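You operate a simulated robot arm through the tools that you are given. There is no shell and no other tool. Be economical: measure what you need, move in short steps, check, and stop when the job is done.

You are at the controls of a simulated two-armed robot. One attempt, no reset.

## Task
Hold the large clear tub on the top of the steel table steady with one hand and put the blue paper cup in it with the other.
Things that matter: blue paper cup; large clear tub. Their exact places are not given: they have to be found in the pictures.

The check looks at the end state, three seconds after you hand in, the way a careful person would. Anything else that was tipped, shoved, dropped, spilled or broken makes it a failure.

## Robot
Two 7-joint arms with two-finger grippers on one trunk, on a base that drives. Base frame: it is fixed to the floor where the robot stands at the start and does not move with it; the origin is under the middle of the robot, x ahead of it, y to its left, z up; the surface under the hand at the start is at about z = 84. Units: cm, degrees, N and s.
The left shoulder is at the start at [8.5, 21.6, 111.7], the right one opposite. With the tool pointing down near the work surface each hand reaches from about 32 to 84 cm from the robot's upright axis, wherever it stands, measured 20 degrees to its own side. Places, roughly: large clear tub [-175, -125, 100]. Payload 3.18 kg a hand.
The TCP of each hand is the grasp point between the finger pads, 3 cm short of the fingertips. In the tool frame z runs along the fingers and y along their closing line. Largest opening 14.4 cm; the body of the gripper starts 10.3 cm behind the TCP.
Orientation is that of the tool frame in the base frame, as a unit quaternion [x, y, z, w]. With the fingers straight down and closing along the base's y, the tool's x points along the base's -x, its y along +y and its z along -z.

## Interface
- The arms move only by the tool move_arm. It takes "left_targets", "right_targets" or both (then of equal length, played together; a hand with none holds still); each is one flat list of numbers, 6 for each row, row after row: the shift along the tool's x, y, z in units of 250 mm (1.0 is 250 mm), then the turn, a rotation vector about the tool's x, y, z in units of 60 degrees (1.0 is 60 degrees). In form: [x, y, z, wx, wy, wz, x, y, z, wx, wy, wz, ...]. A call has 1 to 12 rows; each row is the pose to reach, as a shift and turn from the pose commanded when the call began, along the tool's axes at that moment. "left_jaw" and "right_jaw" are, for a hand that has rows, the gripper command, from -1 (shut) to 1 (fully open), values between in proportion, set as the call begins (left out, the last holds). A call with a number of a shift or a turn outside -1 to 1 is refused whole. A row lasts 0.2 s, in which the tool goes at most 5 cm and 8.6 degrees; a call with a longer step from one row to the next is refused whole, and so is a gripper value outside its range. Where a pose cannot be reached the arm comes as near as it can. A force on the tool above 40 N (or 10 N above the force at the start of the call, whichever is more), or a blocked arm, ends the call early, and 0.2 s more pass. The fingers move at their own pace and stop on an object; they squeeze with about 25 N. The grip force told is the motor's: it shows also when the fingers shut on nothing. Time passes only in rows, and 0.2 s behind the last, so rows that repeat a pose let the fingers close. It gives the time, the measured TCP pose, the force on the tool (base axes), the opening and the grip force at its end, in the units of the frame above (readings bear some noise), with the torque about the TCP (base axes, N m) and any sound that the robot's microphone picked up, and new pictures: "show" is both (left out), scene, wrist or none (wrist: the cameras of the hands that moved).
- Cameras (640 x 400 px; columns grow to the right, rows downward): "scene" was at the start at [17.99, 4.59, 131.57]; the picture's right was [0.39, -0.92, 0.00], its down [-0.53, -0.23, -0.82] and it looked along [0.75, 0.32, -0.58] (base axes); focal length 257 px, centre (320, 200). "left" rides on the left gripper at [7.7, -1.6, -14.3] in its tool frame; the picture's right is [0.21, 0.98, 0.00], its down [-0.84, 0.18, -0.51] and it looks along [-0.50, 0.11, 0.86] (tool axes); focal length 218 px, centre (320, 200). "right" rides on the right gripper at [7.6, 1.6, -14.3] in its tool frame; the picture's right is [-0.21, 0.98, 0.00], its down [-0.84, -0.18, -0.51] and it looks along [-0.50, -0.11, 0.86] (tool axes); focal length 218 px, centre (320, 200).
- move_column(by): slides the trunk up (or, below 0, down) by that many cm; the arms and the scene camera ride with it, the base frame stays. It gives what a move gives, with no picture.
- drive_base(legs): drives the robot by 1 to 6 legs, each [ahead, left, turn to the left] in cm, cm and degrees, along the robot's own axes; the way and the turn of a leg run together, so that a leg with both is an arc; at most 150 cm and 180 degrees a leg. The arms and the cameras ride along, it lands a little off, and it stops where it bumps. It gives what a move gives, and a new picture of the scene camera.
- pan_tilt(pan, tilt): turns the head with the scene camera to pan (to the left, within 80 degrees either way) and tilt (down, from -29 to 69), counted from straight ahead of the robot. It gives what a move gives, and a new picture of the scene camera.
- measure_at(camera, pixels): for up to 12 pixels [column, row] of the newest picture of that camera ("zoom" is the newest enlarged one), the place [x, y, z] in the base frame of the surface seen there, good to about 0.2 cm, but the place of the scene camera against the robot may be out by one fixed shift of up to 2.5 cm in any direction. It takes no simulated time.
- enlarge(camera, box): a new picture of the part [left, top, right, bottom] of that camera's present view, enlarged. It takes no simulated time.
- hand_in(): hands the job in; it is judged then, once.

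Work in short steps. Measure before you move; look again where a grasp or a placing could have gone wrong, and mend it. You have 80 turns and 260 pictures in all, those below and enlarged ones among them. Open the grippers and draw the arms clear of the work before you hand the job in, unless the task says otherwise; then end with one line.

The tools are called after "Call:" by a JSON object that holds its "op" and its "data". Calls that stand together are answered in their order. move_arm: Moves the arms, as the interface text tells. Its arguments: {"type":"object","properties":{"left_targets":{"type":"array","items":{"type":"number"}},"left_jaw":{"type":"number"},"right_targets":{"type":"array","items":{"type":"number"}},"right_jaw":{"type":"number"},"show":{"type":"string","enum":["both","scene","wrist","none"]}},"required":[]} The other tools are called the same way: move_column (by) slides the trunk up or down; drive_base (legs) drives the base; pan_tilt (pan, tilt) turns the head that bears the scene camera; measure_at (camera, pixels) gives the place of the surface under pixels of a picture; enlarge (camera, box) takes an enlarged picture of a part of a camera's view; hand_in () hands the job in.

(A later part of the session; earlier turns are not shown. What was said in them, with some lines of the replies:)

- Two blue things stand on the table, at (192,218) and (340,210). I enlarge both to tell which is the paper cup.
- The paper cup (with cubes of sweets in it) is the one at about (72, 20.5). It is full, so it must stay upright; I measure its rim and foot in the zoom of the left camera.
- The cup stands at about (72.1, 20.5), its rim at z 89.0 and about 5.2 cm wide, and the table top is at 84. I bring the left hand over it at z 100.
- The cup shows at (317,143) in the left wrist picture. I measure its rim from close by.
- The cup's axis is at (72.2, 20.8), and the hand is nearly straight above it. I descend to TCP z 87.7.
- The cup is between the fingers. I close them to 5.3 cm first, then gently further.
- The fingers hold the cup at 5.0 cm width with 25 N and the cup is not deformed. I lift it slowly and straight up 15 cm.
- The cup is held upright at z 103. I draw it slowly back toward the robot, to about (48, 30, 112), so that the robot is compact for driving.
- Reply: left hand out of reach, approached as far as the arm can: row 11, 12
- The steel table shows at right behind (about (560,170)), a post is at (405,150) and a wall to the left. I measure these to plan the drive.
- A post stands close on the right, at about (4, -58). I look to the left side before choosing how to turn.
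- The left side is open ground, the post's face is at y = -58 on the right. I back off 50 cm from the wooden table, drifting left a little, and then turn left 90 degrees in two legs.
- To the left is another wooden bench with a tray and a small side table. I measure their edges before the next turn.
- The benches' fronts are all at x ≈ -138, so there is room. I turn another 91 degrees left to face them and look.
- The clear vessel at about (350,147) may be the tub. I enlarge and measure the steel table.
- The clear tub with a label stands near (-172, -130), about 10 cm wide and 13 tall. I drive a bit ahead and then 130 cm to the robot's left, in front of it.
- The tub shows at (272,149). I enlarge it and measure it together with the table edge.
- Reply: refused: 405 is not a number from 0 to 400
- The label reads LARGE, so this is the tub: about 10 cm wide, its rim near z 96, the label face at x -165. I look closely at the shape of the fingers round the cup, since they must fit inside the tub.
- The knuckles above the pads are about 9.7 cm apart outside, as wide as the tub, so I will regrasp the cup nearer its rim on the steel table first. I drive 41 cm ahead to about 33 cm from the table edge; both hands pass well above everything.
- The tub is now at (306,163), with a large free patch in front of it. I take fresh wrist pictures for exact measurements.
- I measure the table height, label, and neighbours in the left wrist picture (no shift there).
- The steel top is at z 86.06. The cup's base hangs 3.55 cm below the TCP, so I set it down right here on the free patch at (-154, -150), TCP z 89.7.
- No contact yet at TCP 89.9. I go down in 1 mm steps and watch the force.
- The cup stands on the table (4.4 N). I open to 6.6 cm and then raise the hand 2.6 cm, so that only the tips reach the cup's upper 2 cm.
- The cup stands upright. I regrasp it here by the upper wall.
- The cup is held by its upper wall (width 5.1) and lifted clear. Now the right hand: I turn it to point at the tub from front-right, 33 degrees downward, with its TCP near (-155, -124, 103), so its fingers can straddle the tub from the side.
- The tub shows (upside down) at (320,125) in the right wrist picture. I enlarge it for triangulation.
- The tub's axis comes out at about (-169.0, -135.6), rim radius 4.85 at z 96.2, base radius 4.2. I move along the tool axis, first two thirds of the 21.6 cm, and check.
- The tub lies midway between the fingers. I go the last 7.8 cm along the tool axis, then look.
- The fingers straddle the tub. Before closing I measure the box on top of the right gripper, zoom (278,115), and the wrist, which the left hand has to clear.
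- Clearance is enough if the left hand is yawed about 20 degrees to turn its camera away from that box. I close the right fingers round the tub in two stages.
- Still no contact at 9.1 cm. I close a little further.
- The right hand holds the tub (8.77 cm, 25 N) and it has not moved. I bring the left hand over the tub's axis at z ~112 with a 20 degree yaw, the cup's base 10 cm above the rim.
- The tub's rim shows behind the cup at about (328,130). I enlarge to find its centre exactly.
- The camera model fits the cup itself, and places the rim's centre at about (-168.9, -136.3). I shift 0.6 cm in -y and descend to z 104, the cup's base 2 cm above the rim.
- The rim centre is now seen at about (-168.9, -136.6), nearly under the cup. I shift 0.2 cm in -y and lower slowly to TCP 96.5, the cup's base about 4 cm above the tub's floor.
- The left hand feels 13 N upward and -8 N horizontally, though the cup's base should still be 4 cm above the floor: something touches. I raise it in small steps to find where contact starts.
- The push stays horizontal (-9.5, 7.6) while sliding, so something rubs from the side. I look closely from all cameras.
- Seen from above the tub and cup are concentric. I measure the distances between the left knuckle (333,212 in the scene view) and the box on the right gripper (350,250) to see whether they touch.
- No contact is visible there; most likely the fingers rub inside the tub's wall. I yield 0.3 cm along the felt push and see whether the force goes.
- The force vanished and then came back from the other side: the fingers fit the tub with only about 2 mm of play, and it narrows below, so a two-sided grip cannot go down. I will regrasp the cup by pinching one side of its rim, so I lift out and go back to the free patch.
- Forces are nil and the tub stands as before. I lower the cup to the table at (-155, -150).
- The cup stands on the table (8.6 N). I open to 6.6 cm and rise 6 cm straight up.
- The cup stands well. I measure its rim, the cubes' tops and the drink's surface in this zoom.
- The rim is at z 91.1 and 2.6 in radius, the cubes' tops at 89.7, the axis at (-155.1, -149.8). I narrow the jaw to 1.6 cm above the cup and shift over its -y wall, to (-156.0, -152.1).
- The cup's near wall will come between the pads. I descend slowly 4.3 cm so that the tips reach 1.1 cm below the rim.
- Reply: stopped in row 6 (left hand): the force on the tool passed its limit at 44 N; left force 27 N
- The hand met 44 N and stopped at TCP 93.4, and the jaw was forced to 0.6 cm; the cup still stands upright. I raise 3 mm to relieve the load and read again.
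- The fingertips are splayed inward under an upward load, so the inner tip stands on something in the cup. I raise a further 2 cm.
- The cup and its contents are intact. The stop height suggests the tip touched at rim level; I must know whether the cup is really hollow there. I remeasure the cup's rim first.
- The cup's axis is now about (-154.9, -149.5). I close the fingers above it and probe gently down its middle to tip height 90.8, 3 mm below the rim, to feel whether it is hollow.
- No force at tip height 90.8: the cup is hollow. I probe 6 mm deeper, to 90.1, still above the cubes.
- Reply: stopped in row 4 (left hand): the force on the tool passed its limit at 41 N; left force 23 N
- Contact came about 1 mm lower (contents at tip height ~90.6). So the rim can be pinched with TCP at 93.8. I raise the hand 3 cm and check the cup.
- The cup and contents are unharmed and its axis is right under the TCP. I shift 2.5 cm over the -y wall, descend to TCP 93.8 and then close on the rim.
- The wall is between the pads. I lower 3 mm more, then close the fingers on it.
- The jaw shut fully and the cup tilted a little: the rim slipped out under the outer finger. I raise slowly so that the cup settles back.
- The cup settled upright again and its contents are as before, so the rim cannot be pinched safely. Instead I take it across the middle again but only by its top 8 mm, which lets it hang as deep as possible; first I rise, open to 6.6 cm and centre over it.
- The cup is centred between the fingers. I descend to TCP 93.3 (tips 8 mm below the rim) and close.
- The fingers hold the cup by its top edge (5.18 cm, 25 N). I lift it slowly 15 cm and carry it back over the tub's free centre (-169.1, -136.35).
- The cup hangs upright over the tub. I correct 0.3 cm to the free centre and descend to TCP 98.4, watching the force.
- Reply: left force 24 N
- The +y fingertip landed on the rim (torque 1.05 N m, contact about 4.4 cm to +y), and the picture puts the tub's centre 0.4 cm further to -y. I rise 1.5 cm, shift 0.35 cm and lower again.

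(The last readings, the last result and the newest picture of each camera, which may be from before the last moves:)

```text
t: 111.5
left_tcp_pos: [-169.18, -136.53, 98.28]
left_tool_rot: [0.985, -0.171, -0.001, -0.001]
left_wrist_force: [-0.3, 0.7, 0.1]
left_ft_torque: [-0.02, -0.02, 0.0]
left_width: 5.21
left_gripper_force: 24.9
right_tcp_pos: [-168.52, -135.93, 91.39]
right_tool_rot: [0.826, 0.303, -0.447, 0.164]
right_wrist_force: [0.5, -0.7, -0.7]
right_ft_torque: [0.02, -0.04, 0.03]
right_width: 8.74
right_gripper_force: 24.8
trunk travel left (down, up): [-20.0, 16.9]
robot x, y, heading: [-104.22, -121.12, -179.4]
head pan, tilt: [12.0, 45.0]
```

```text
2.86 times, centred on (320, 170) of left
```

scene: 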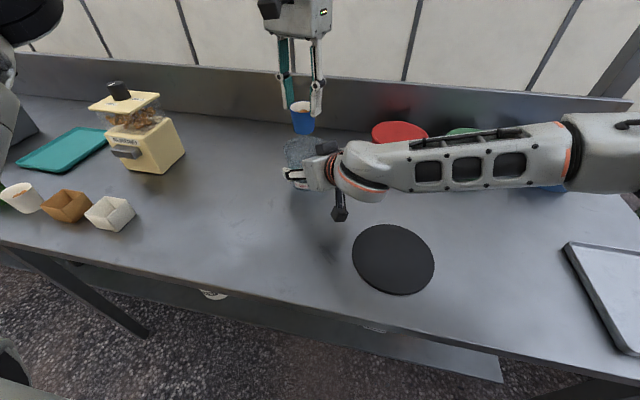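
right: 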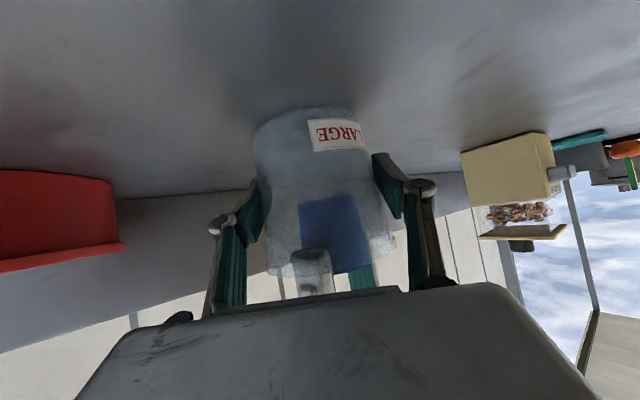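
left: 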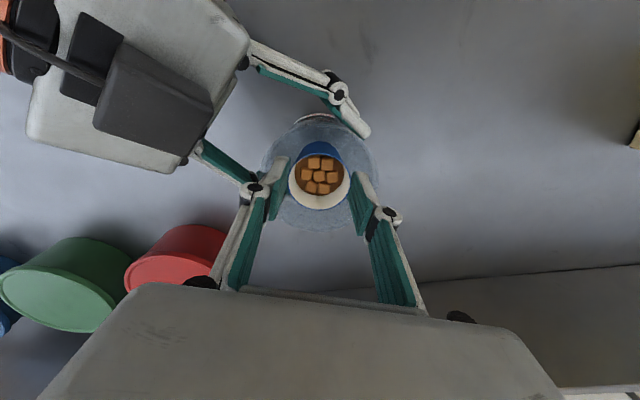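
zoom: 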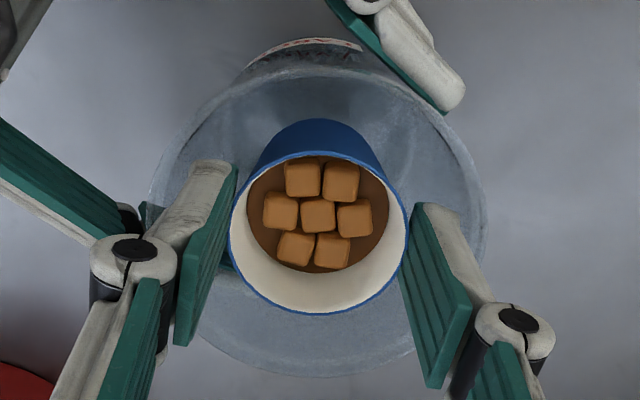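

Now it is free of force, centred, the tips 1 cm inside the rim. I go on down 6 mm at a time and watch the force.

Call:
{"op": "move_arm", "data": {"left_targets": [0, 0, 0.012, 0, 0, 0, 0, 0, 0.024, 0, 0, 0, 0, 0, 0.024, 0, 0, 0], "show": "none"}}

Call:
{"op": "move_arm", "data": {"left_targets": [0, 0, 0.012, 0, 0, 0, 0, 0, 0.024, 0, 0, 0, 0, 0, 0.024, 0, 0, 0], "show": "none"}}

```text
t: 112.3
left_tcp_pos: [-169.18, -136.43, 97.8]
left_tool_rot: [0.985, -0.171, 0.0, -0.001]
left_wrist_force: [-0.1, 0.1, -0.2]
left_ft_torque: [-0.01, 0.0, 0.01]
left_width: 5.22
left_gripper_force: 24.6
right_tcp_pos: [-168.67, -135.89, 91.27]
right_tool_rot: [0.825, 0.303, -0.447, 0.164]
right_wrist_force: [1.1, 0.6, 0.6]
right_ft_torque: [0.04, 0.0, 0.0]
right_width: 8.78
right_gripper_force: 25.4
trunk travel left (down, up): [-20.0, 16.9]
robot x, y, heading: [-104.13, -120.94, -179.9]
head pan, tilt: [12.0, 45.0]
```

```text
t: 113.1
left_tcp_pos: [-169.17, -136.55, 97.28]
left_tool_rot: [0.985, -0.171, -0.001, -0.002]
left_wrist_force: [-1.5, 3.6, 2.5]
left_ft_torque: [0.0, -0.02, -0.01]
left_width: 5.23
left_gripper_force: 25.4
right_tcp_pos: [-168.61, -135.96, 91.29]
right_tool_rot: [0.825, 0.303, -0.447, 0.164]
right_wrist_force: [0.8, -4.9, -3.3]
right_ft_torque: [0.28, -0.02, 0.07]
right_width: 8.76
right_gripper_force: 25.5
trunk travel left (down, up): [-20.0, 16.9]
robot x, y, heading: [-104.08, -120.6, -179.8]
head pan, tilt: [12.0, 45.0]
```

A light push of 3.6 N in +y comes at TCP 97.3. I yield 1 mm that way and go another 5 mm down.

Call:
{"op": "move_arm", "data": {"left_targets": [-0.003, -0.004, 0, 0, 0, 0, -0.003, -0.004, 0.01, 0, 0, 0, -0.003, -0.004, 0.02, 0, 0, 0, -0.003, -0.004, 0.02, 0, 0, 0], "show": "none"}}

```text
t: 114.1
left_tcp_pos: [-169.09, -136.48, 96.63]
left_tool_rot: [0.985, -0.17, -0.001, -0.002]
left_wrist_force: [-4.0, -0.7, 7.1]
left_ft_torque: [0.06, 0.02, 0.02]
left_width: 5.17
left_gripper_force: 25.3
right_tcp_pos: [-168.6, -135.78, 91.3]
right_tool_rot: [0.826, 0.303, -0.446, 0.165]
right_wrist_force: [3.7, 1.1, -6.6]
right_ft_torque: [-0.12, 0.09, 0.0]
right_width: 8.73
right_gripper_force: 25.4
trunk travel left (down, up): [-20.0, 16.9]
robot x, y, heading: [-104.1, -120.92, -179.9]
head pan, tilt: [12.0, 45.0]
```

Now a 4 N push in -x at TCP 96.6. I yield 1.5 mm that way, keeping the height.

Call:
{"op": "move_arm", "data": {"left_targets": [-0.006, 0, 0, 0, 0, 0, -0.006, 0, 0, 0, 0, 0], "show": "none"}}

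Call:
{"op": "move_arm", "data": {"left_targets": [-0.002, 0, 0.01, 0, 0, 0, -0.002, 0, 0.02, 0, 0, 0, -0.002, 0, 0.02, 0, 0, 0], "show": "wrist"}}

Call:
{"op": "enlarge", "data": {"camera": "left", "box": [240, 100, 400, 240]}}

Call:
{"op": "enlarge", "data": {"camera": "right", "box": [200, 80, 450, 290]}}

```text
t: 114.7
left_tcp_pos: [-169.27, -136.3, 96.61]
left_tool_rot: [0.985, -0.171, 0.0, 0.0]
left_wrist_force: [3.1, -3.6, 8.0]
left_ft_torque: [0.29, -0.11, -0.18]
left_width: 5.18
left_gripper_force: 24.8
right_tcp_pos: [-168.86, -135.78, 91.35]
right_tool_rot: [0.826, 0.302, -0.448, 0.164]
right_wrist_force: [-3.6, 3.1, -9.1]
right_ft_torque: [-0.38, -0.13, 0.13]
right_width: 8.75
right_gripper_force: 25.4
trunk travel left (down, up): [-20.0, 16.9]
robot x, y, heading: [-103.99, -120.68, -179.7]
head pan, tilt: [12.0, 45.0]
```

```text
t: 115.5
left_tcp_pos: [-169.44, -136.45, 96.34]
left_tool_rot: [0.985, -0.171, -0.002, 0.0]
left_wrist_force: [-0.9, -12.1, 18.8]
left_ft_torque: [0.35, -0.08, -0.16]
left_width: 5.17
left_gripper_force: 24.6
right_tcp_pos: [-168.59, -135.72, 91.29]
right_tool_rot: [0.826, 0.302, -0.446, 0.164]
right_wrist_force: [0.5, 11.6, -16.0]
right_ft_torque: [-0.66, -0.12, 0.1]
right_width: 8.74
right_gripper_force: 24.9
trunk travel left (down, up): [-20.0, 16.9]
robot x, y, heading: [-104.2, -120.6, -179.6]
head pan, tilt: [12.0, 45.0]
```

left: 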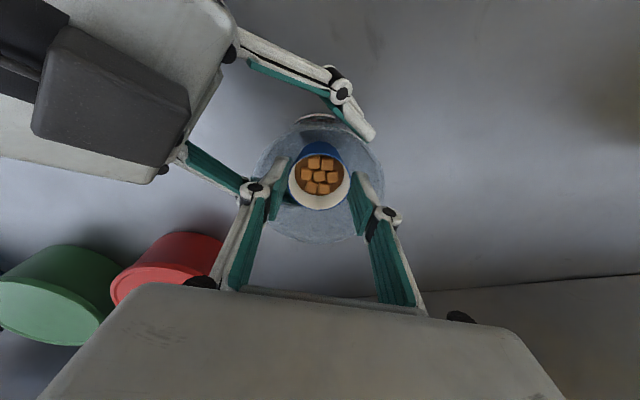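

```text
2.86 times, centred on (320, 170) of left
```

zoom: 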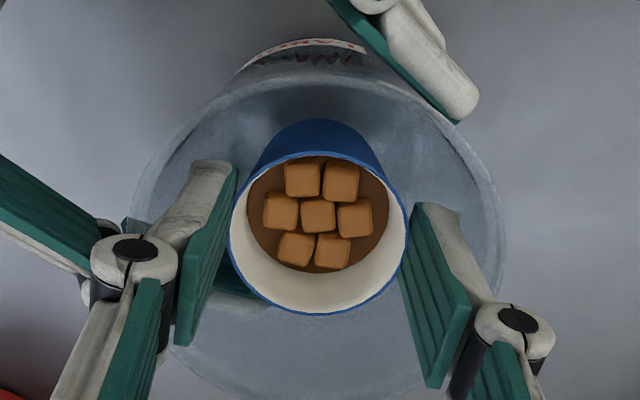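

```text
1.90 times, centred on (325, 185) of right
```

zoom: 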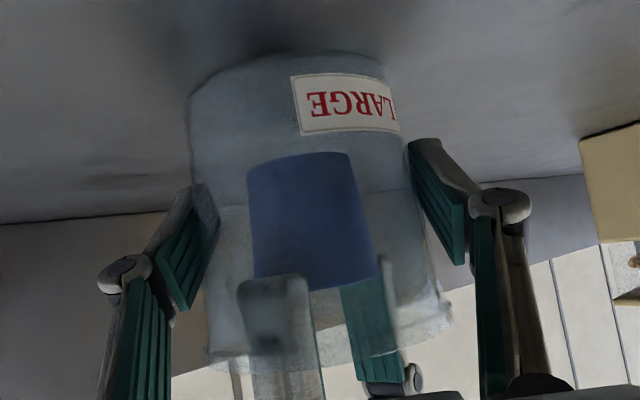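

It is jamming now (19 N), so this is the lowest possible depth, the cup's base about 2.6 cm above the floor. I back up 6 mm to the centred pose and check the force before releasing.

Call:
{"op": "move_arm", "data": {"left_targets": [0.005, -0.003, -0.013, 0, 0, 0, 0.009, -0.004, -0.028, 0, 0, 0, 0.009, -0.004, -0.028, 0, 0, 0], "show": "none"}}

```text
t: 116.3
left_tcp_pos: [-169.06, -136.33, 96.6]
left_tool_rot: [0.985, -0.171, 0.001, 0.0]
left_wrist_force: [-8.4, -8.2, -7.6]
left_ft_torque: [0.02, 0.13, -0.06]
left_width: 5.18
left_gripper_force: 25.3
right_tcp_pos: [-168.6, -135.98, 91.7]
right_tool_rot: [0.824, 0.303, -0.449, 0.165]
right_wrist_force: [7.8, 7.9, 6.7]
right_ft_torque: [-0.48, 0.26, 0.06]
right_width: 8.8
right_gripper_force: 25.8
trunk travel left (down, up): [-20.0, 16.9]
robot x, y, heading: [-103.98, -120.95, -179.7]
head pan, tilt: [12.0, 45.0]
```

It drags a little on the way up (push to -x, -y). I yield 2 mm that way and rise 4 mm more.

Call:
{"op": "move_arm", "data": {"left_targets": [-0.004, 0.007, 0, 0, 0, 0, -0.004, 0.007, -0.008, 0, 0, 0, -0.004, 0.007, -0.016, 0, 0, 0, -0.004, 0.007, -0.016, 0, 0, 0], "show": "none"}}

```text
t: 117.3
left_tcp_pos: [-169.26, -136.34, 97.38]
left_tool_rot: [0.985, -0.172, 0.001, -0.001]
left_wrist_force: [3.9, 4.6, -1.9]
left_ft_torque: [0.16, -0.09, 0.01]
left_width: 5.18
left_gripper_force: 24.7
right_tcp_pos: [-168.63, -135.84, 91.44]
right_tool_rot: [0.825, 0.303, -0.448, 0.165]
right_wrist_force: [-3.8, -5.9, 0.6]
right_ft_torque: [0.17, -0.12, 0.02]
right_width: 8.74
right_gripper_force: 25.1
trunk travel left (down, up): [-20.0, 16.9]
robot x, y, heading: [-103.83, -121.15, -179.8]
head pan, tilt: [12.0, 45.0]
```

Now the push is slight and the other way. I go half way back, which should be the middle of the play, and settle at TCP ~97.2.

Call:
{"op": "move_arm", "data": {"left_targets": [0.002, -0.004, 0, 0, 0, 0, 0.002, -0.004, 0.006, 0, 0, 0, 0.002, -0.004, 0.006, 0, 0, 0], "show": "wrist"}}

Call:
{"op": "enlarge", "data": {"camera": "right", "box": [200, 80, 450, 290]}}

```text
t: 118.1
left_tcp_pos: [-169.21, -136.3, 97.19]
left_tool_rot: [0.985, -0.17, -0.001, -0.001]
left_wrist_force: [4.3, 6.0, 0.7]
left_ft_torque: [0.09, -0.07, 0.02]
left_width: 5.18
left_gripper_force: 25.0
right_tcp_pos: [-168.67, -135.8, 91.39]
right_tool_rot: [0.825, 0.304, -0.447, 0.164]
right_wrist_force: [-3.9, -7.1, -3.5]
right_ft_torque: [0.27, -0.21, 0.02]
right_width: 8.76
right_gripper_force: 24.9
trunk travel left (down, up): [-20.0, 16.9]
robot x, y, heading: [-103.9, -120.96, -180.0]
head pan, tilt: [12.0, 45.0]
```

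left: 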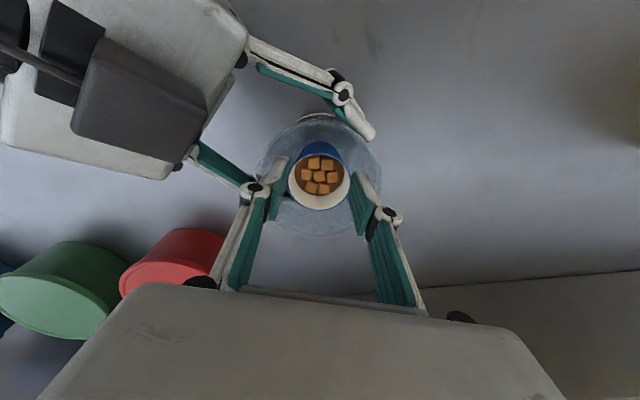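

```text
1.90 times, centred on (325, 185) of right
```

zoom: 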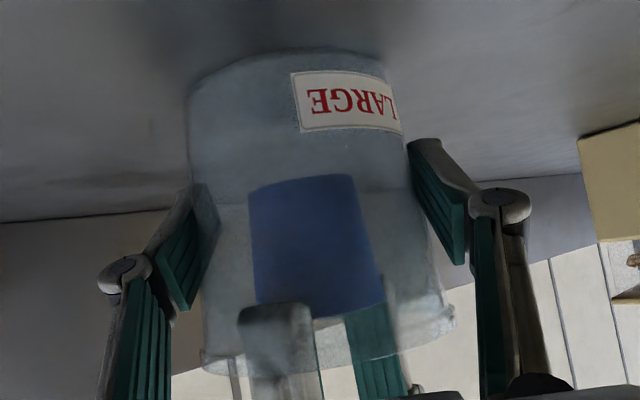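

A push of (4, 6) N remains, so I yield another 1.5 mm that way.

Call:
{"op": "move_arm", "data": {"left_targets": [0.003, -0.006, 0, 0, 0, 0, 0.003, -0.006, 0, 0, 0, 0], "show": "none"}}

```text
t: 118.7
left_tcp_pos: [-169.3, -136.33, 97.24]
left_tool_rot: [0.985, -0.17, -0.001, -0.001]
left_wrist_force: [-0.8, 1.1, -0.2]
left_ft_torque: [0.05, 0.05, -0.05]
left_width: 5.19
left_gripper_force: 25.0
right_tcp_pos: [-168.5, -135.96, 91.37]
right_tool_rot: [0.826, 0.303, -0.447, 0.164]
right_wrist_force: [1.3, -2.4, -1.0]
right_ft_torque: [0.1, -0.01, 0.09]
right_width: 8.75
right_gripper_force: 25.1
trunk travel left (down, up): [-20.0, 16.9]
robot x, y, heading: [-103.96, -121.0, -179.7]
head pan, tilt: [12.0, 45.0]
```

The load is gone. I go down a last 2.5 mm, and if it stays free I release with a small opening.

Call:
{"op": "move_arm", "data": {"left_targets": [0, 0, 0.005, 0, 0, 0, 0, 0, 0.01, 0, 0, 0, 0, 0, 0.01, 0, 0, 0], "show": "none"}}

```text
t: 119.5
left_tcp_pos: [-169.23, -136.18, 96.93]
left_tool_rot: [0.985, -0.171, 0.0, 0.0]
left_wrist_force: [0.5, -0.4, -0.5]
left_ft_torque: [0.0, -0.01, -0.01]
left_width: 5.2
left_gripper_force: 25.3
right_tcp_pos: [-168.69, -135.86, 91.42]
right_tool_rot: [0.825, 0.302, -0.448, 0.165]
right_wrist_force: [0.6, 0.5, -1.1]
right_ft_torque: [-0.02, 0.04, 0.05]
right_width: 8.77
right_gripper_force: 25.0
trunk travel left (down, up): [-20.0, 16.9]
robot x, y, heading: [-104.19, -120.88, -179.7]
head pan, tilt: [12.0, 45.0]
```

Entirely free at TCP 96.9: this is the true middle. I go on down in the same way.

Call:
{"op": "move_arm", "data": {"left_targets": [0, 0, 0.006, 0, 0, 0, 0, 0, 0.012, 0, 0, 0, 0, 0, 0.012, 0, 0, 0], "show": "none"}}

Call:
{"op": "move_arm", "data": {"left_targets": [0, 0, 0.006, 0, 0, 0, 0, 0, 0.012, 0, 0, 0, 0, 0, 0.012, 0, 0, 0], "show": "wrist"}}

```text
t: 120.3
left_tcp_pos: [-169.12, -136.23, 96.75]
left_tool_rot: [0.985, -0.171, -0.001, -0.001]
left_wrist_force: [0.8, 0.7, 1.9]
left_ft_torque: [0.01, 0.03, 0.03]
left_width: 5.2
left_gripper_force: 25.0
right_tcp_pos: [-168.57, -135.77, 91.32]
right_tool_rot: [0.826, 0.302, -0.447, 0.164]
right_wrist_force: [-0.5, -1.1, -3.0]
right_ft_torque: [0.04, -0.06, -0.02]
right_width: 8.78
right_gripper_force: 25.0
trunk travel left (down, up): [-20.0, 16.9]
robot x, y, heading: [-103.72, -121.3, -179.6]
head pan, tilt: [12.0, 45.0]
```

```text
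t: 121.1
left_tcp_pos: [-169.26, -136.12, 96.46]
left_tool_rot: [0.985, -0.171, -0.002, -0.002]
left_wrist_force: [0.9, -1.6, 12.8]
left_ft_torque: [0.15, -0.1, 0.05]
left_width: 5.18
left_gripper_force: 25.1
right_tcp_pos: [-168.6, -135.8, 91.19]
right_tool_rot: [0.826, 0.303, -0.446, 0.164]
right_wrist_force: [-2.5, 1.7, -11.8]
right_ft_torque: [-0.08, -0.14, -0.06]
right_width: 8.74
right_gripper_force: 25.3
trunk travel left (down, up): [-20.0, 16.9]
robot x, y, heading: [-104.02, -120.5, -179.6]
head pan, tilt: [12.0, 45.0]
```

left: 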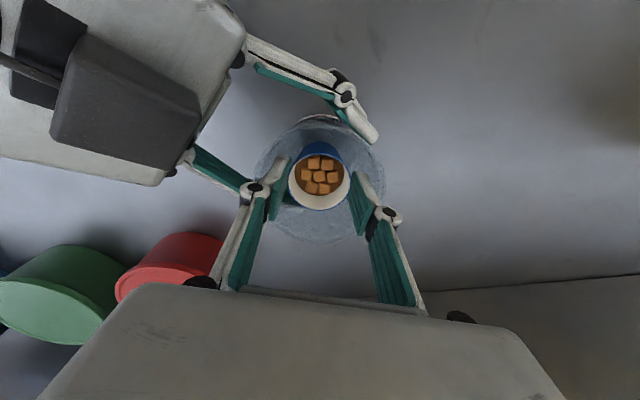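

The limit is at about TCP 96.7, evenly on both sides. I back up 4 mm and then release with an opening to 5.5 cm.

Call:
{"op": "move_arm", "data": {"left_targets": [0, 0, -0.012, 0, 0, 0, 0, 0, -0.018, 0, 0, 0, 0, 0, -0.018, 0, 0, 0], "show": "none"}}

Call:
{"op": "move_arm", "data": {"left_targets": [0, 0, 0, 0, 0, 0, 0, 0, 0, 0, 0, 0, 0, 0, 0, 0, 0, 0], "left_jaw": -0.236, "show": "wrist"}}

Call:
{"op": "enlarge", "data": {"camera": "right", "box": [200, 80, 450, 290]}}

Call:
{"op": "enlarge", "data": {"camera": "left", "box": [240, 100, 400, 240]}}

```text
t: 121.9
left_tcp_pos: [-169.19, -136.29, 96.63]
left_tool_rot: [0.985, -0.171, 0.0, 0.0]
left_wrist_force: [-2.3, -3.2, -2.3]
left_ft_torque: [0.03, -0.01, 0.01]
left_width: 5.2
left_gripper_force: 25.1
right_tcp_pos: [-168.7, -135.91, 91.51]
right_tool_rot: [0.825, 0.302, -0.449, 0.165]
right_wrist_force: [2.4, 3.0, 2.1]
right_ft_torque: [-0.18, 0.17, -0.03]
right_width: 8.77
right_gripper_force: 25.1
trunk travel left (down, up): [-20.0, 16.9]
robot x, y, heading: [-104.06, -120.72, -179.7]
head pan, tilt: [12.0, 45.0]
```

```text
t: 122.7
left_tcp_pos: [-169.27, -136.18, 96.77]
left_tool_rot: [0.985, -0.17, -0.001, -0.001]
left_wrist_force: [-0.4, -1.9, -1.2]
left_ft_torque: [-0.07, -0.01, 0.02]
left_width: 5.38
left_gripper_force: 0.1
right_tcp_pos: [-168.76, -135.78, 91.33]
right_tool_rot: [0.826, 0.302, -0.447, 0.164]
right_wrist_force: [-0.2, 1.2, -0.9]
right_ft_torque: [-0.03, 0.01, 0.0]
right_width: 8.74
right_gripper_force: 25.0
trunk travel left (down, up): [-20.0, 16.9]
robot x, y, heading: [-104.05, -120.96, -179.7]
head pan, tilt: [12.0, 45.0]
```

left: 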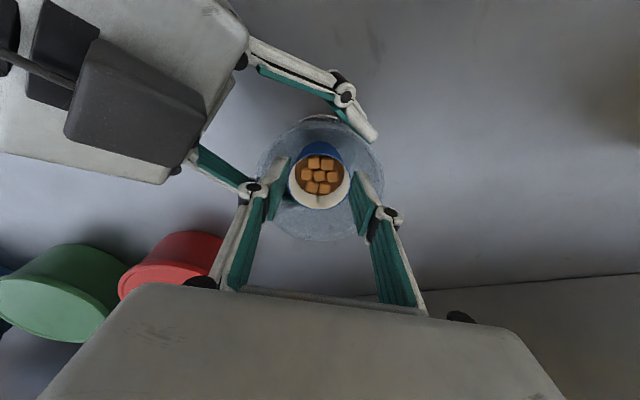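

```text
1.90 times, centred on (325, 185) of right
```

zoom: 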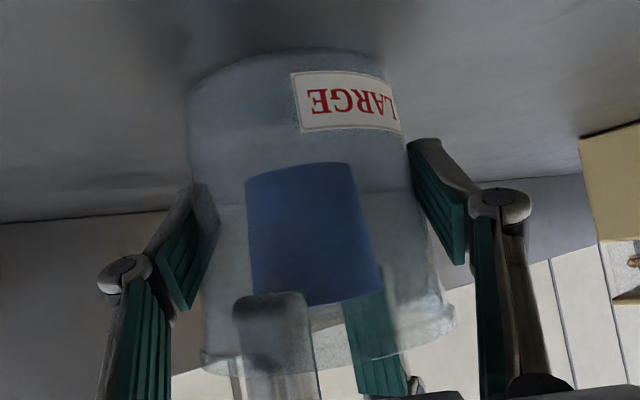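

```text
2.86 times, centred on (320, 170) of left
```

zoom: 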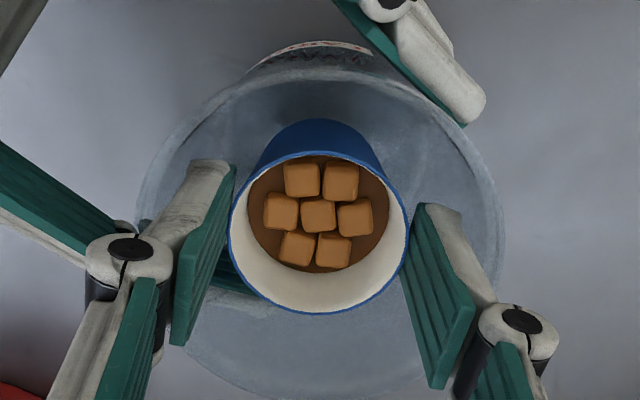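

The cup still hangs: the tub's wall presses the fingertips inward at this depth. I rise 2 mm at a time with the jaw so, until it slips free.

Call:
{"op": "move_arm", "data": {"left_targets": [0, 0, -0.008, 0, 0, 0, 0, 0, -0.008, 0, 0, 0], "show": "wrist"}}

Call:
{"op": "move_arm", "data": {"left_targets": [0, 0, -0.008, 0, 0, 0, 0, 0, -0.008, 0, 0, 0], "show": "wrist"}}

```text
t: 123.3
left_tcp_pos: [-169.27, -136.19, 96.84]
left_tool_rot: [0.985, -0.171, -0.001, -0.001]
left_wrist_force: [0.1, -0.3, -0.9]
left_ft_torque: [-0.01, 0.02, -0.01]
left_width: 5.36
left_gripper_force: 0.1
right_tcp_pos: [-168.6, -135.91, 91.27]
right_tool_rot: [0.825, 0.304, -0.447, 0.164]
right_wrist_force: [0.8, 0.3, -0.1]
right_ft_torque: [-0.03, -0.02, -0.04]
right_width: 8.73
right_gripper_force: 25.4
trunk travel left (down, up): [-20.0, 16.9]
robot x, y, heading: [-104.15, -120.9, -179.9]
head pan, tilt: [12.0, 45.0]
```

left: 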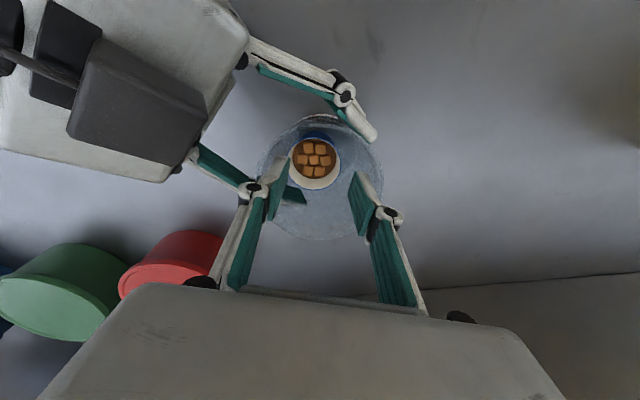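

```text
t: 123.9
left_tcp_pos: [-169.2, -136.25, 97.17]
left_tool_rot: [0.985, -0.171, -0.001, -0.001]
left_wrist_force: [-0.2, -1.2, -0.9]
left_ft_torque: [-0.02, -0.02, 0.02]
left_width: 5.38
left_gripper_force: 0.1
right_tcp_pos: [-168.64, -135.82, 91.43]
right_tool_rot: [0.825, 0.303, -0.447, 0.164]
right_wrist_force: [-0.5, 1.0, 0.0]
right_ft_torque: [-0.01, 0.04, 0.01]
right_width: 8.77
right_gripper_force: 25.0
trunk travel left (down, up): [-20.0, 16.9]
robot x, y, heading: [-103.89, -120.97, -179.6]
head pan, tilt: [12.0, 45.0]
```

left: 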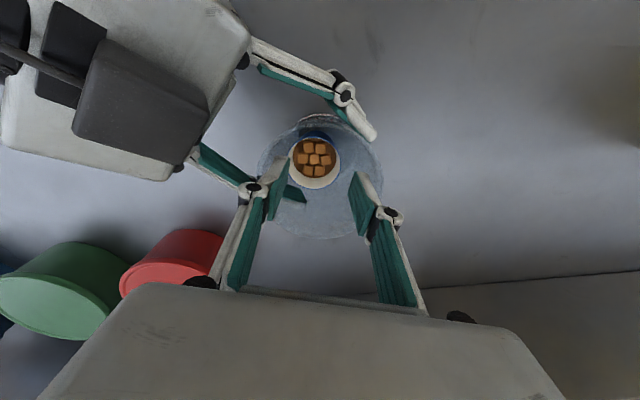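

The cup has dropped to the tub's floor and stands upright, contents in place, at (315,163). I draw the left hand straight up out of the tub with the jaw as it is.

Call:
{"op": "move_arm", "data": {"left_targets": [0, 0, -0.02, 0, 0, 0, 0, 0, -0.06, 0, 0, 0, 0, 0, -0.12, 0, 0, 0, 0, 0, -0.2, 0, 0, 0, 0, 0, -0.3, 0, 0, 0, 0, 0, -0.4, 0, 0, 0, 0, 0, -0.5, 0, 0, 0, 0, 0, -0.58, 0, 0, 0, 0, 0, -0.6, 0, 0, 0], "show": "both"}}

Call:
{"op": "enlarge", "data": {"camera": "left", "box": [260, 70, 390, 170]}}

Call:
{"op": "enlarge", "data": {"camera": "right", "box": [200, 80, 450, 290]}}

```text
t: 125.9
left_tcp_pos: [-169.03, -136.14, 112.26]
left_tool_rot: [0.985, -0.171, 0.0, -0.001]
left_wrist_force: [0.3, 0.2, 0.1]
left_ft_torque: [0.0, -0.01, 0.01]
left_width: 5.51
left_gripper_force: 0.1
right_tcp_pos: [-168.56, -135.79, 91.39]
right_tool_rot: [0.826, 0.302, -0.447, 0.164]
right_wrist_force: [-0.2, 0.0, -2.3]
right_ft_torque: [0.01, -0.02, -0.04]
right_width: 8.73
right_gripper_force: 25.4
trunk travel left (down, up): [-20.0, 16.9]
robot x, y, heading: [-104.02, -120.65, -179.3]
head pan, tilt: [12.0, 45.0]
```

scene: 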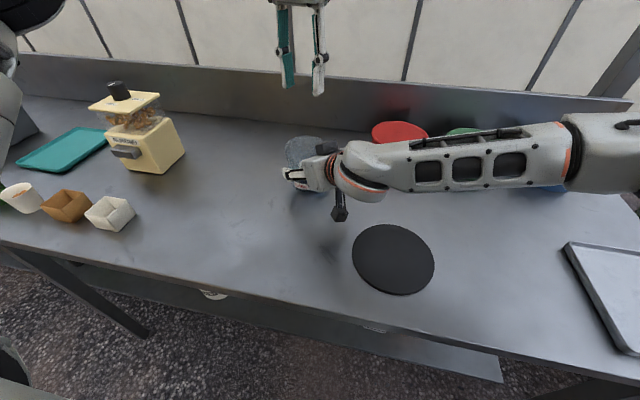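
left: 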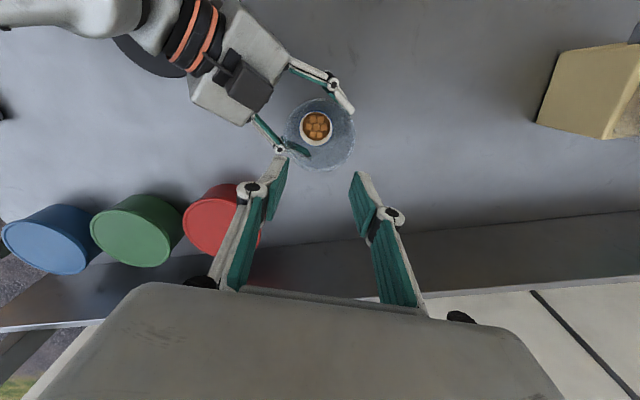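

```text
4.00 times, centred on (325, 120) of left
```

zoom: 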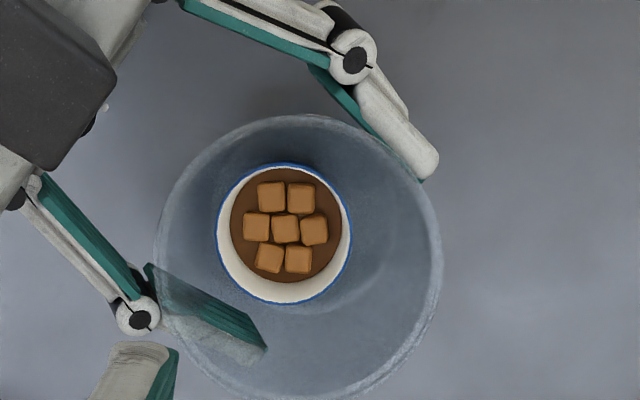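

```text
1.90 times, centred on (325, 185) of right
```

zoom: 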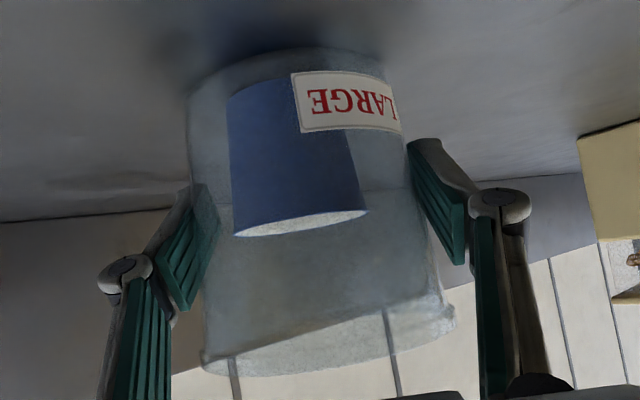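

The cup stands upright on the floor of the tub with its contents in place. I open the right fingers gently and let the tub stand free.

Call:
{"op": "move_arm", "data": {"right_targets": [0, 0, 0, 0, 0, 0, 0, 0, 0, 0, 0, 0], "right_jaw": 0.4, "show": "none"}}

Call:
{"op": "move_arm", "data": {"right_targets": [0, 0, 0, 0, 0, 0, 0, 0, 0, 0, 0, 0, 0, 0, 0, 0, 0, 0], "right_jaw": 1, "show": "wrist"}}

```text
t: 126.5
left_tcp_pos: [-169.28, -136.24, 112.23]
left_tool_rot: [0.985, -0.171, -0.001, -0.001]
left_wrist_force: [-0.1, 0.3, -0.5]
left_ft_torque: [0.04, 0.03, -0.02]
left_width: 5.53
left_gripper_force: 0.0
right_tcp_pos: [-168.6, -135.89, 91.36]
right_tool_rot: [0.825, 0.303, -0.448, 0.165]
right_wrist_force: [0.2, -0.3, 0.0]
right_ft_torque: [-0.02, 0.04, 0.0]
right_width: 10.06
right_gripper_force: 0.0
trunk travel left (down, up): [-20.0, 16.9]
robot x, y, heading: [-104.13, -120.69, -179.5]
head pan, tilt: [12.0, 45.0]
```

```text
t: 127.3
left_tcp_pos: [-169.16, -136.17, 112.15]
left_tool_rot: [0.985, -0.171, -0.001, -0.001]
left_wrist_force: [0.3, 0.2, -0.1]
left_ft_torque: [0.02, 0.02, 0.03]
left_width: 5.48
left_gripper_force: 0.0
right_tcp_pos: [-168.62, -135.87, 91.34]
right_tool_rot: [0.825, 0.303, -0.447, 0.165]
right_wrist_force: [0.3, -0.2, 0.0]
right_ft_torque: [0.02, 0.0, -0.04]
right_width: 14.38
right_gripper_force: 0.2
trunk travel left (down, up): [-20.0, 16.9]
robot x, y, heading: [-104.31, -120.95, -179.6]
head pan, tilt: [12.0, 45.0]
```

right: 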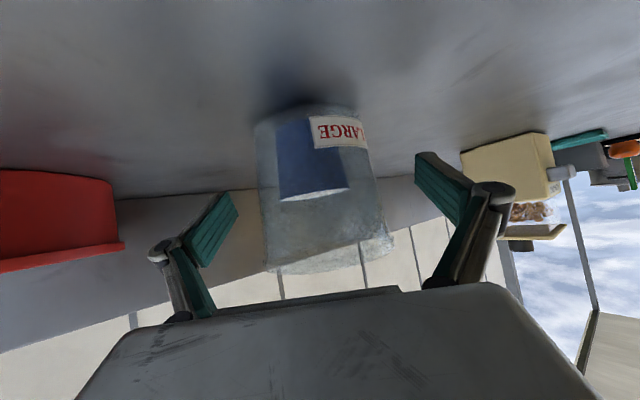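

The tub stands free between the open fingers. I draw the right hand back along its axis, the way it came, and take the left hand aside toward (-154, -150) with the jaw opened.

Call:
{"op": "move_arm", "data": {"right_targets": [0, 0, -0.06, 0, 0, 0, 0, 0, -0.16, 0, 0, 0, 0, 0, -0.28, 0, 0, 0, 0, 0, -0.4, 0, 0, 0, 0, 0, -0.52, 0, 0, 0, 0, 0, -0.64, 0, 0, 0, 0, 0, -0.76, 0, 0, 0, 0, 0, -0.84, 0, 0, 0, 0, 0, -0.86, 0, 0, 0], "show": "none"}}

Call:
{"op": "move_arm", "data": {"left_targets": [0.06, 0.026, 0, 0, 0, 0, 0.18, 0.077, 0, 0, 0, 0, 0.3, 0.128, 0, 0, 0, 0, 0.42, 0.18, 0, 0, 0, 0, 0.54, 0.231, 0, 0, 0, 0, 0.64, 0.274, 0, 0, 0, 0, 0.7, 0.3, 0, 0, 0, 0, 0.7, 0.3, 0, 0, 0, 0], "left_jaw": 1, "show": "both"}}

Call:
{"op": "enlarge", "data": {"camera": "scene", "box": [250, 110, 370, 210]}}

```text
t: 129.3
left_tcp_pos: [-169.15, -136.29, 112.21]
left_tool_rot: [0.985, -0.171, -0.001, -0.001]
left_wrist_force: [-0.3, -0.6, 0.9]
left_ft_torque: [-0.01, 0.02, -0.03]
left_width: 5.51
left_gripper_force: 0.0
right_tcp_pos: [-154.74, -124.05, 103.0]
right_tool_rot: [0.826, 0.303, -0.447, 0.164]
right_wrist_force: [0.3, 0.3, 0.2]
right_ft_torque: [-0.01, -0.01, 0.01]
right_width: 14.42
right_gripper_force: 0.1
trunk travel left (down, up): [-20.0, 16.9]
robot x, y, heading: [-104.02, -120.76, -179.5]
head pan, tilt: [12.0, 45.0]
```

```text
t: 131.1
left_tcp_pos: [-156.51, -148.73, 112.07]
left_tool_rot: [0.985, -0.17, -0.002, -0.002]
left_wrist_force: [-0.1, -0.1, -0.2]
left_ft_torque: [-0.01, 0.02, 0.0]
left_width: 14.41
left_gripper_force: 0.1
left hand out of reach, approached as far as the arm can: row 6, 7, 8
right_tcp_pos: [-154.7, -124.15, 103.0]
right_tool_rot: [0.825, 0.303, -0.448, 0.164]
right_wrist_force: [-0.1, -1.0, 0.9]
right_ft_torque: [0.04, 0.0, -0.02]
right_width: 14.4
right_gripper_force: 0.0
trunk travel left (down, up): [-20.0, 16.9]
robot x, y, heading: [-104.0, -120.89, -179.7]
head pan, tilt: [12.0, 45.0]
```

scene: 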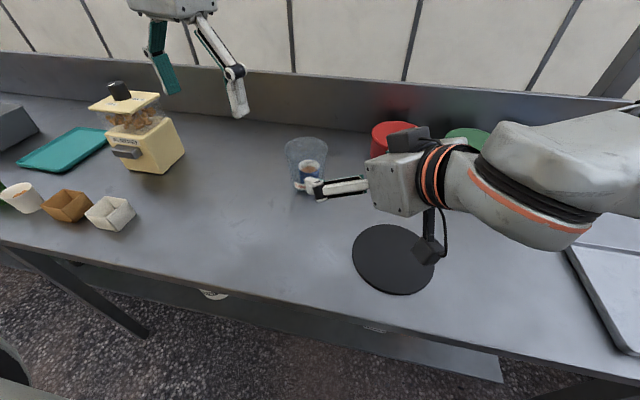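
left: 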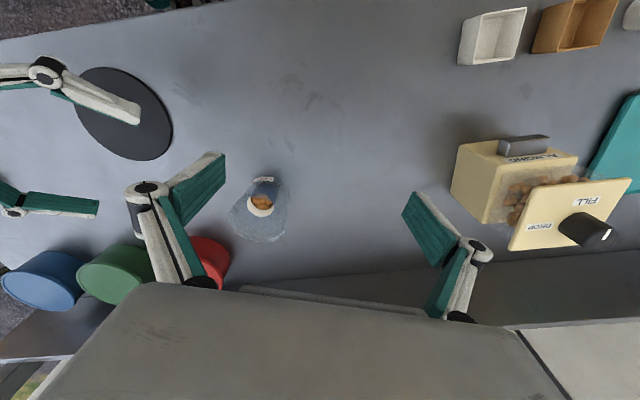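

```text
4.00 times, centred on (310, 160) of scene
```

zoom: 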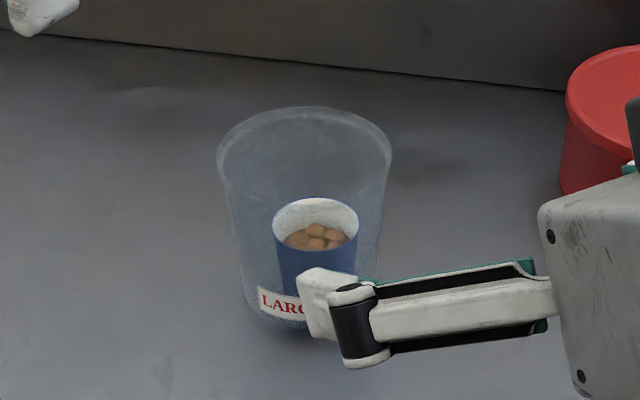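

The tub stands upright with the cup upright in it, and nothing else has moved. I back the robot off 25 cm so that both arms are well clear, and look once more.

Call:
{"op": "drive_base", "data": {"legs": [[-25, 0, 0]]}}

Call:
{"op": "enlarge", "data": {"camera": "scene", "box": [200, 60, 440, 210]}}

```text
t: 132.9
left_tcp_pos: [-131.92, -148.33, 112.13]
left_tool_rot: [0.985, -0.172, -0.002, 0.0]
left_wrist_force: [0.6, 0.1, 0.2]
left_ft_torque: [-0.01, 0.02, 0.0]
left_width: 14.38
left_gripper_force: 0.0
right_tcp_pos: [-130.09, -123.67, 103.07]
right_tool_rot: [0.826, 0.3, -0.449, 0.163]
right_wrist_force: [1.1, -0.3, 0.5]
right_ft_torque: [-0.01, 0.01, -0.01]
right_width: 14.38
right_gripper_force: 0.0
trunk travel left (down, up): [-20.0, 16.9]
robot x, y, heading: [-79.36, -120.98, 180.2]
head pan, tilt: [12.0, 45.0]
```

scene: 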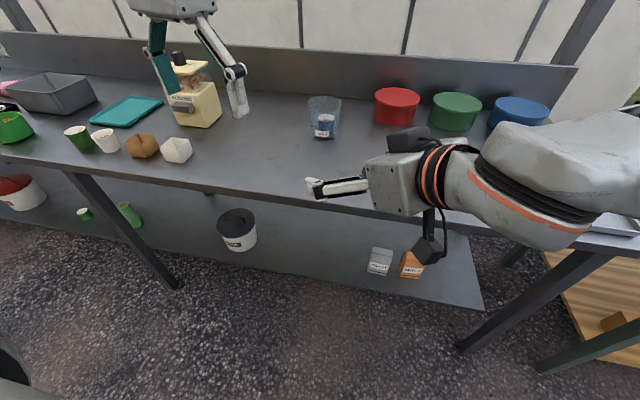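

```text
2.67 times, centred on (320, 135) of scene
5 turns are left
```

zoom: 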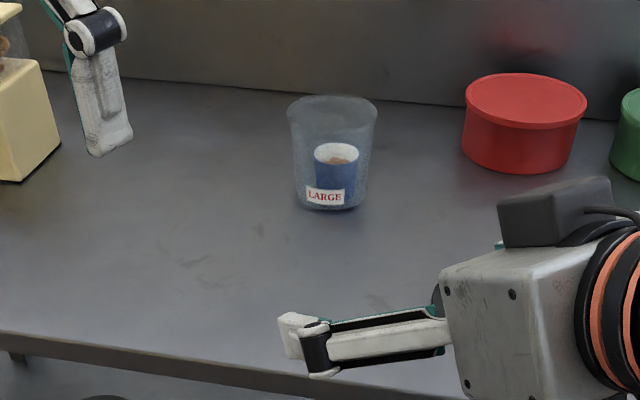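

The cup is upright inside the LARGE tub, both grippers are open and both arms are clear, so I hand in.

Call:
{"op": "hand_in", "data": {}}

```text
The job is handed in.
```

The blue paper cup is standing upright in the large clear tub with its contents in place. The right hand held the tub steady throughout, and the last pictures show nothing else moved. The left hand's fingers were too wide to reach the bottom of the tub, so I let the cup drop the last 3 cm or so; it landed upright.
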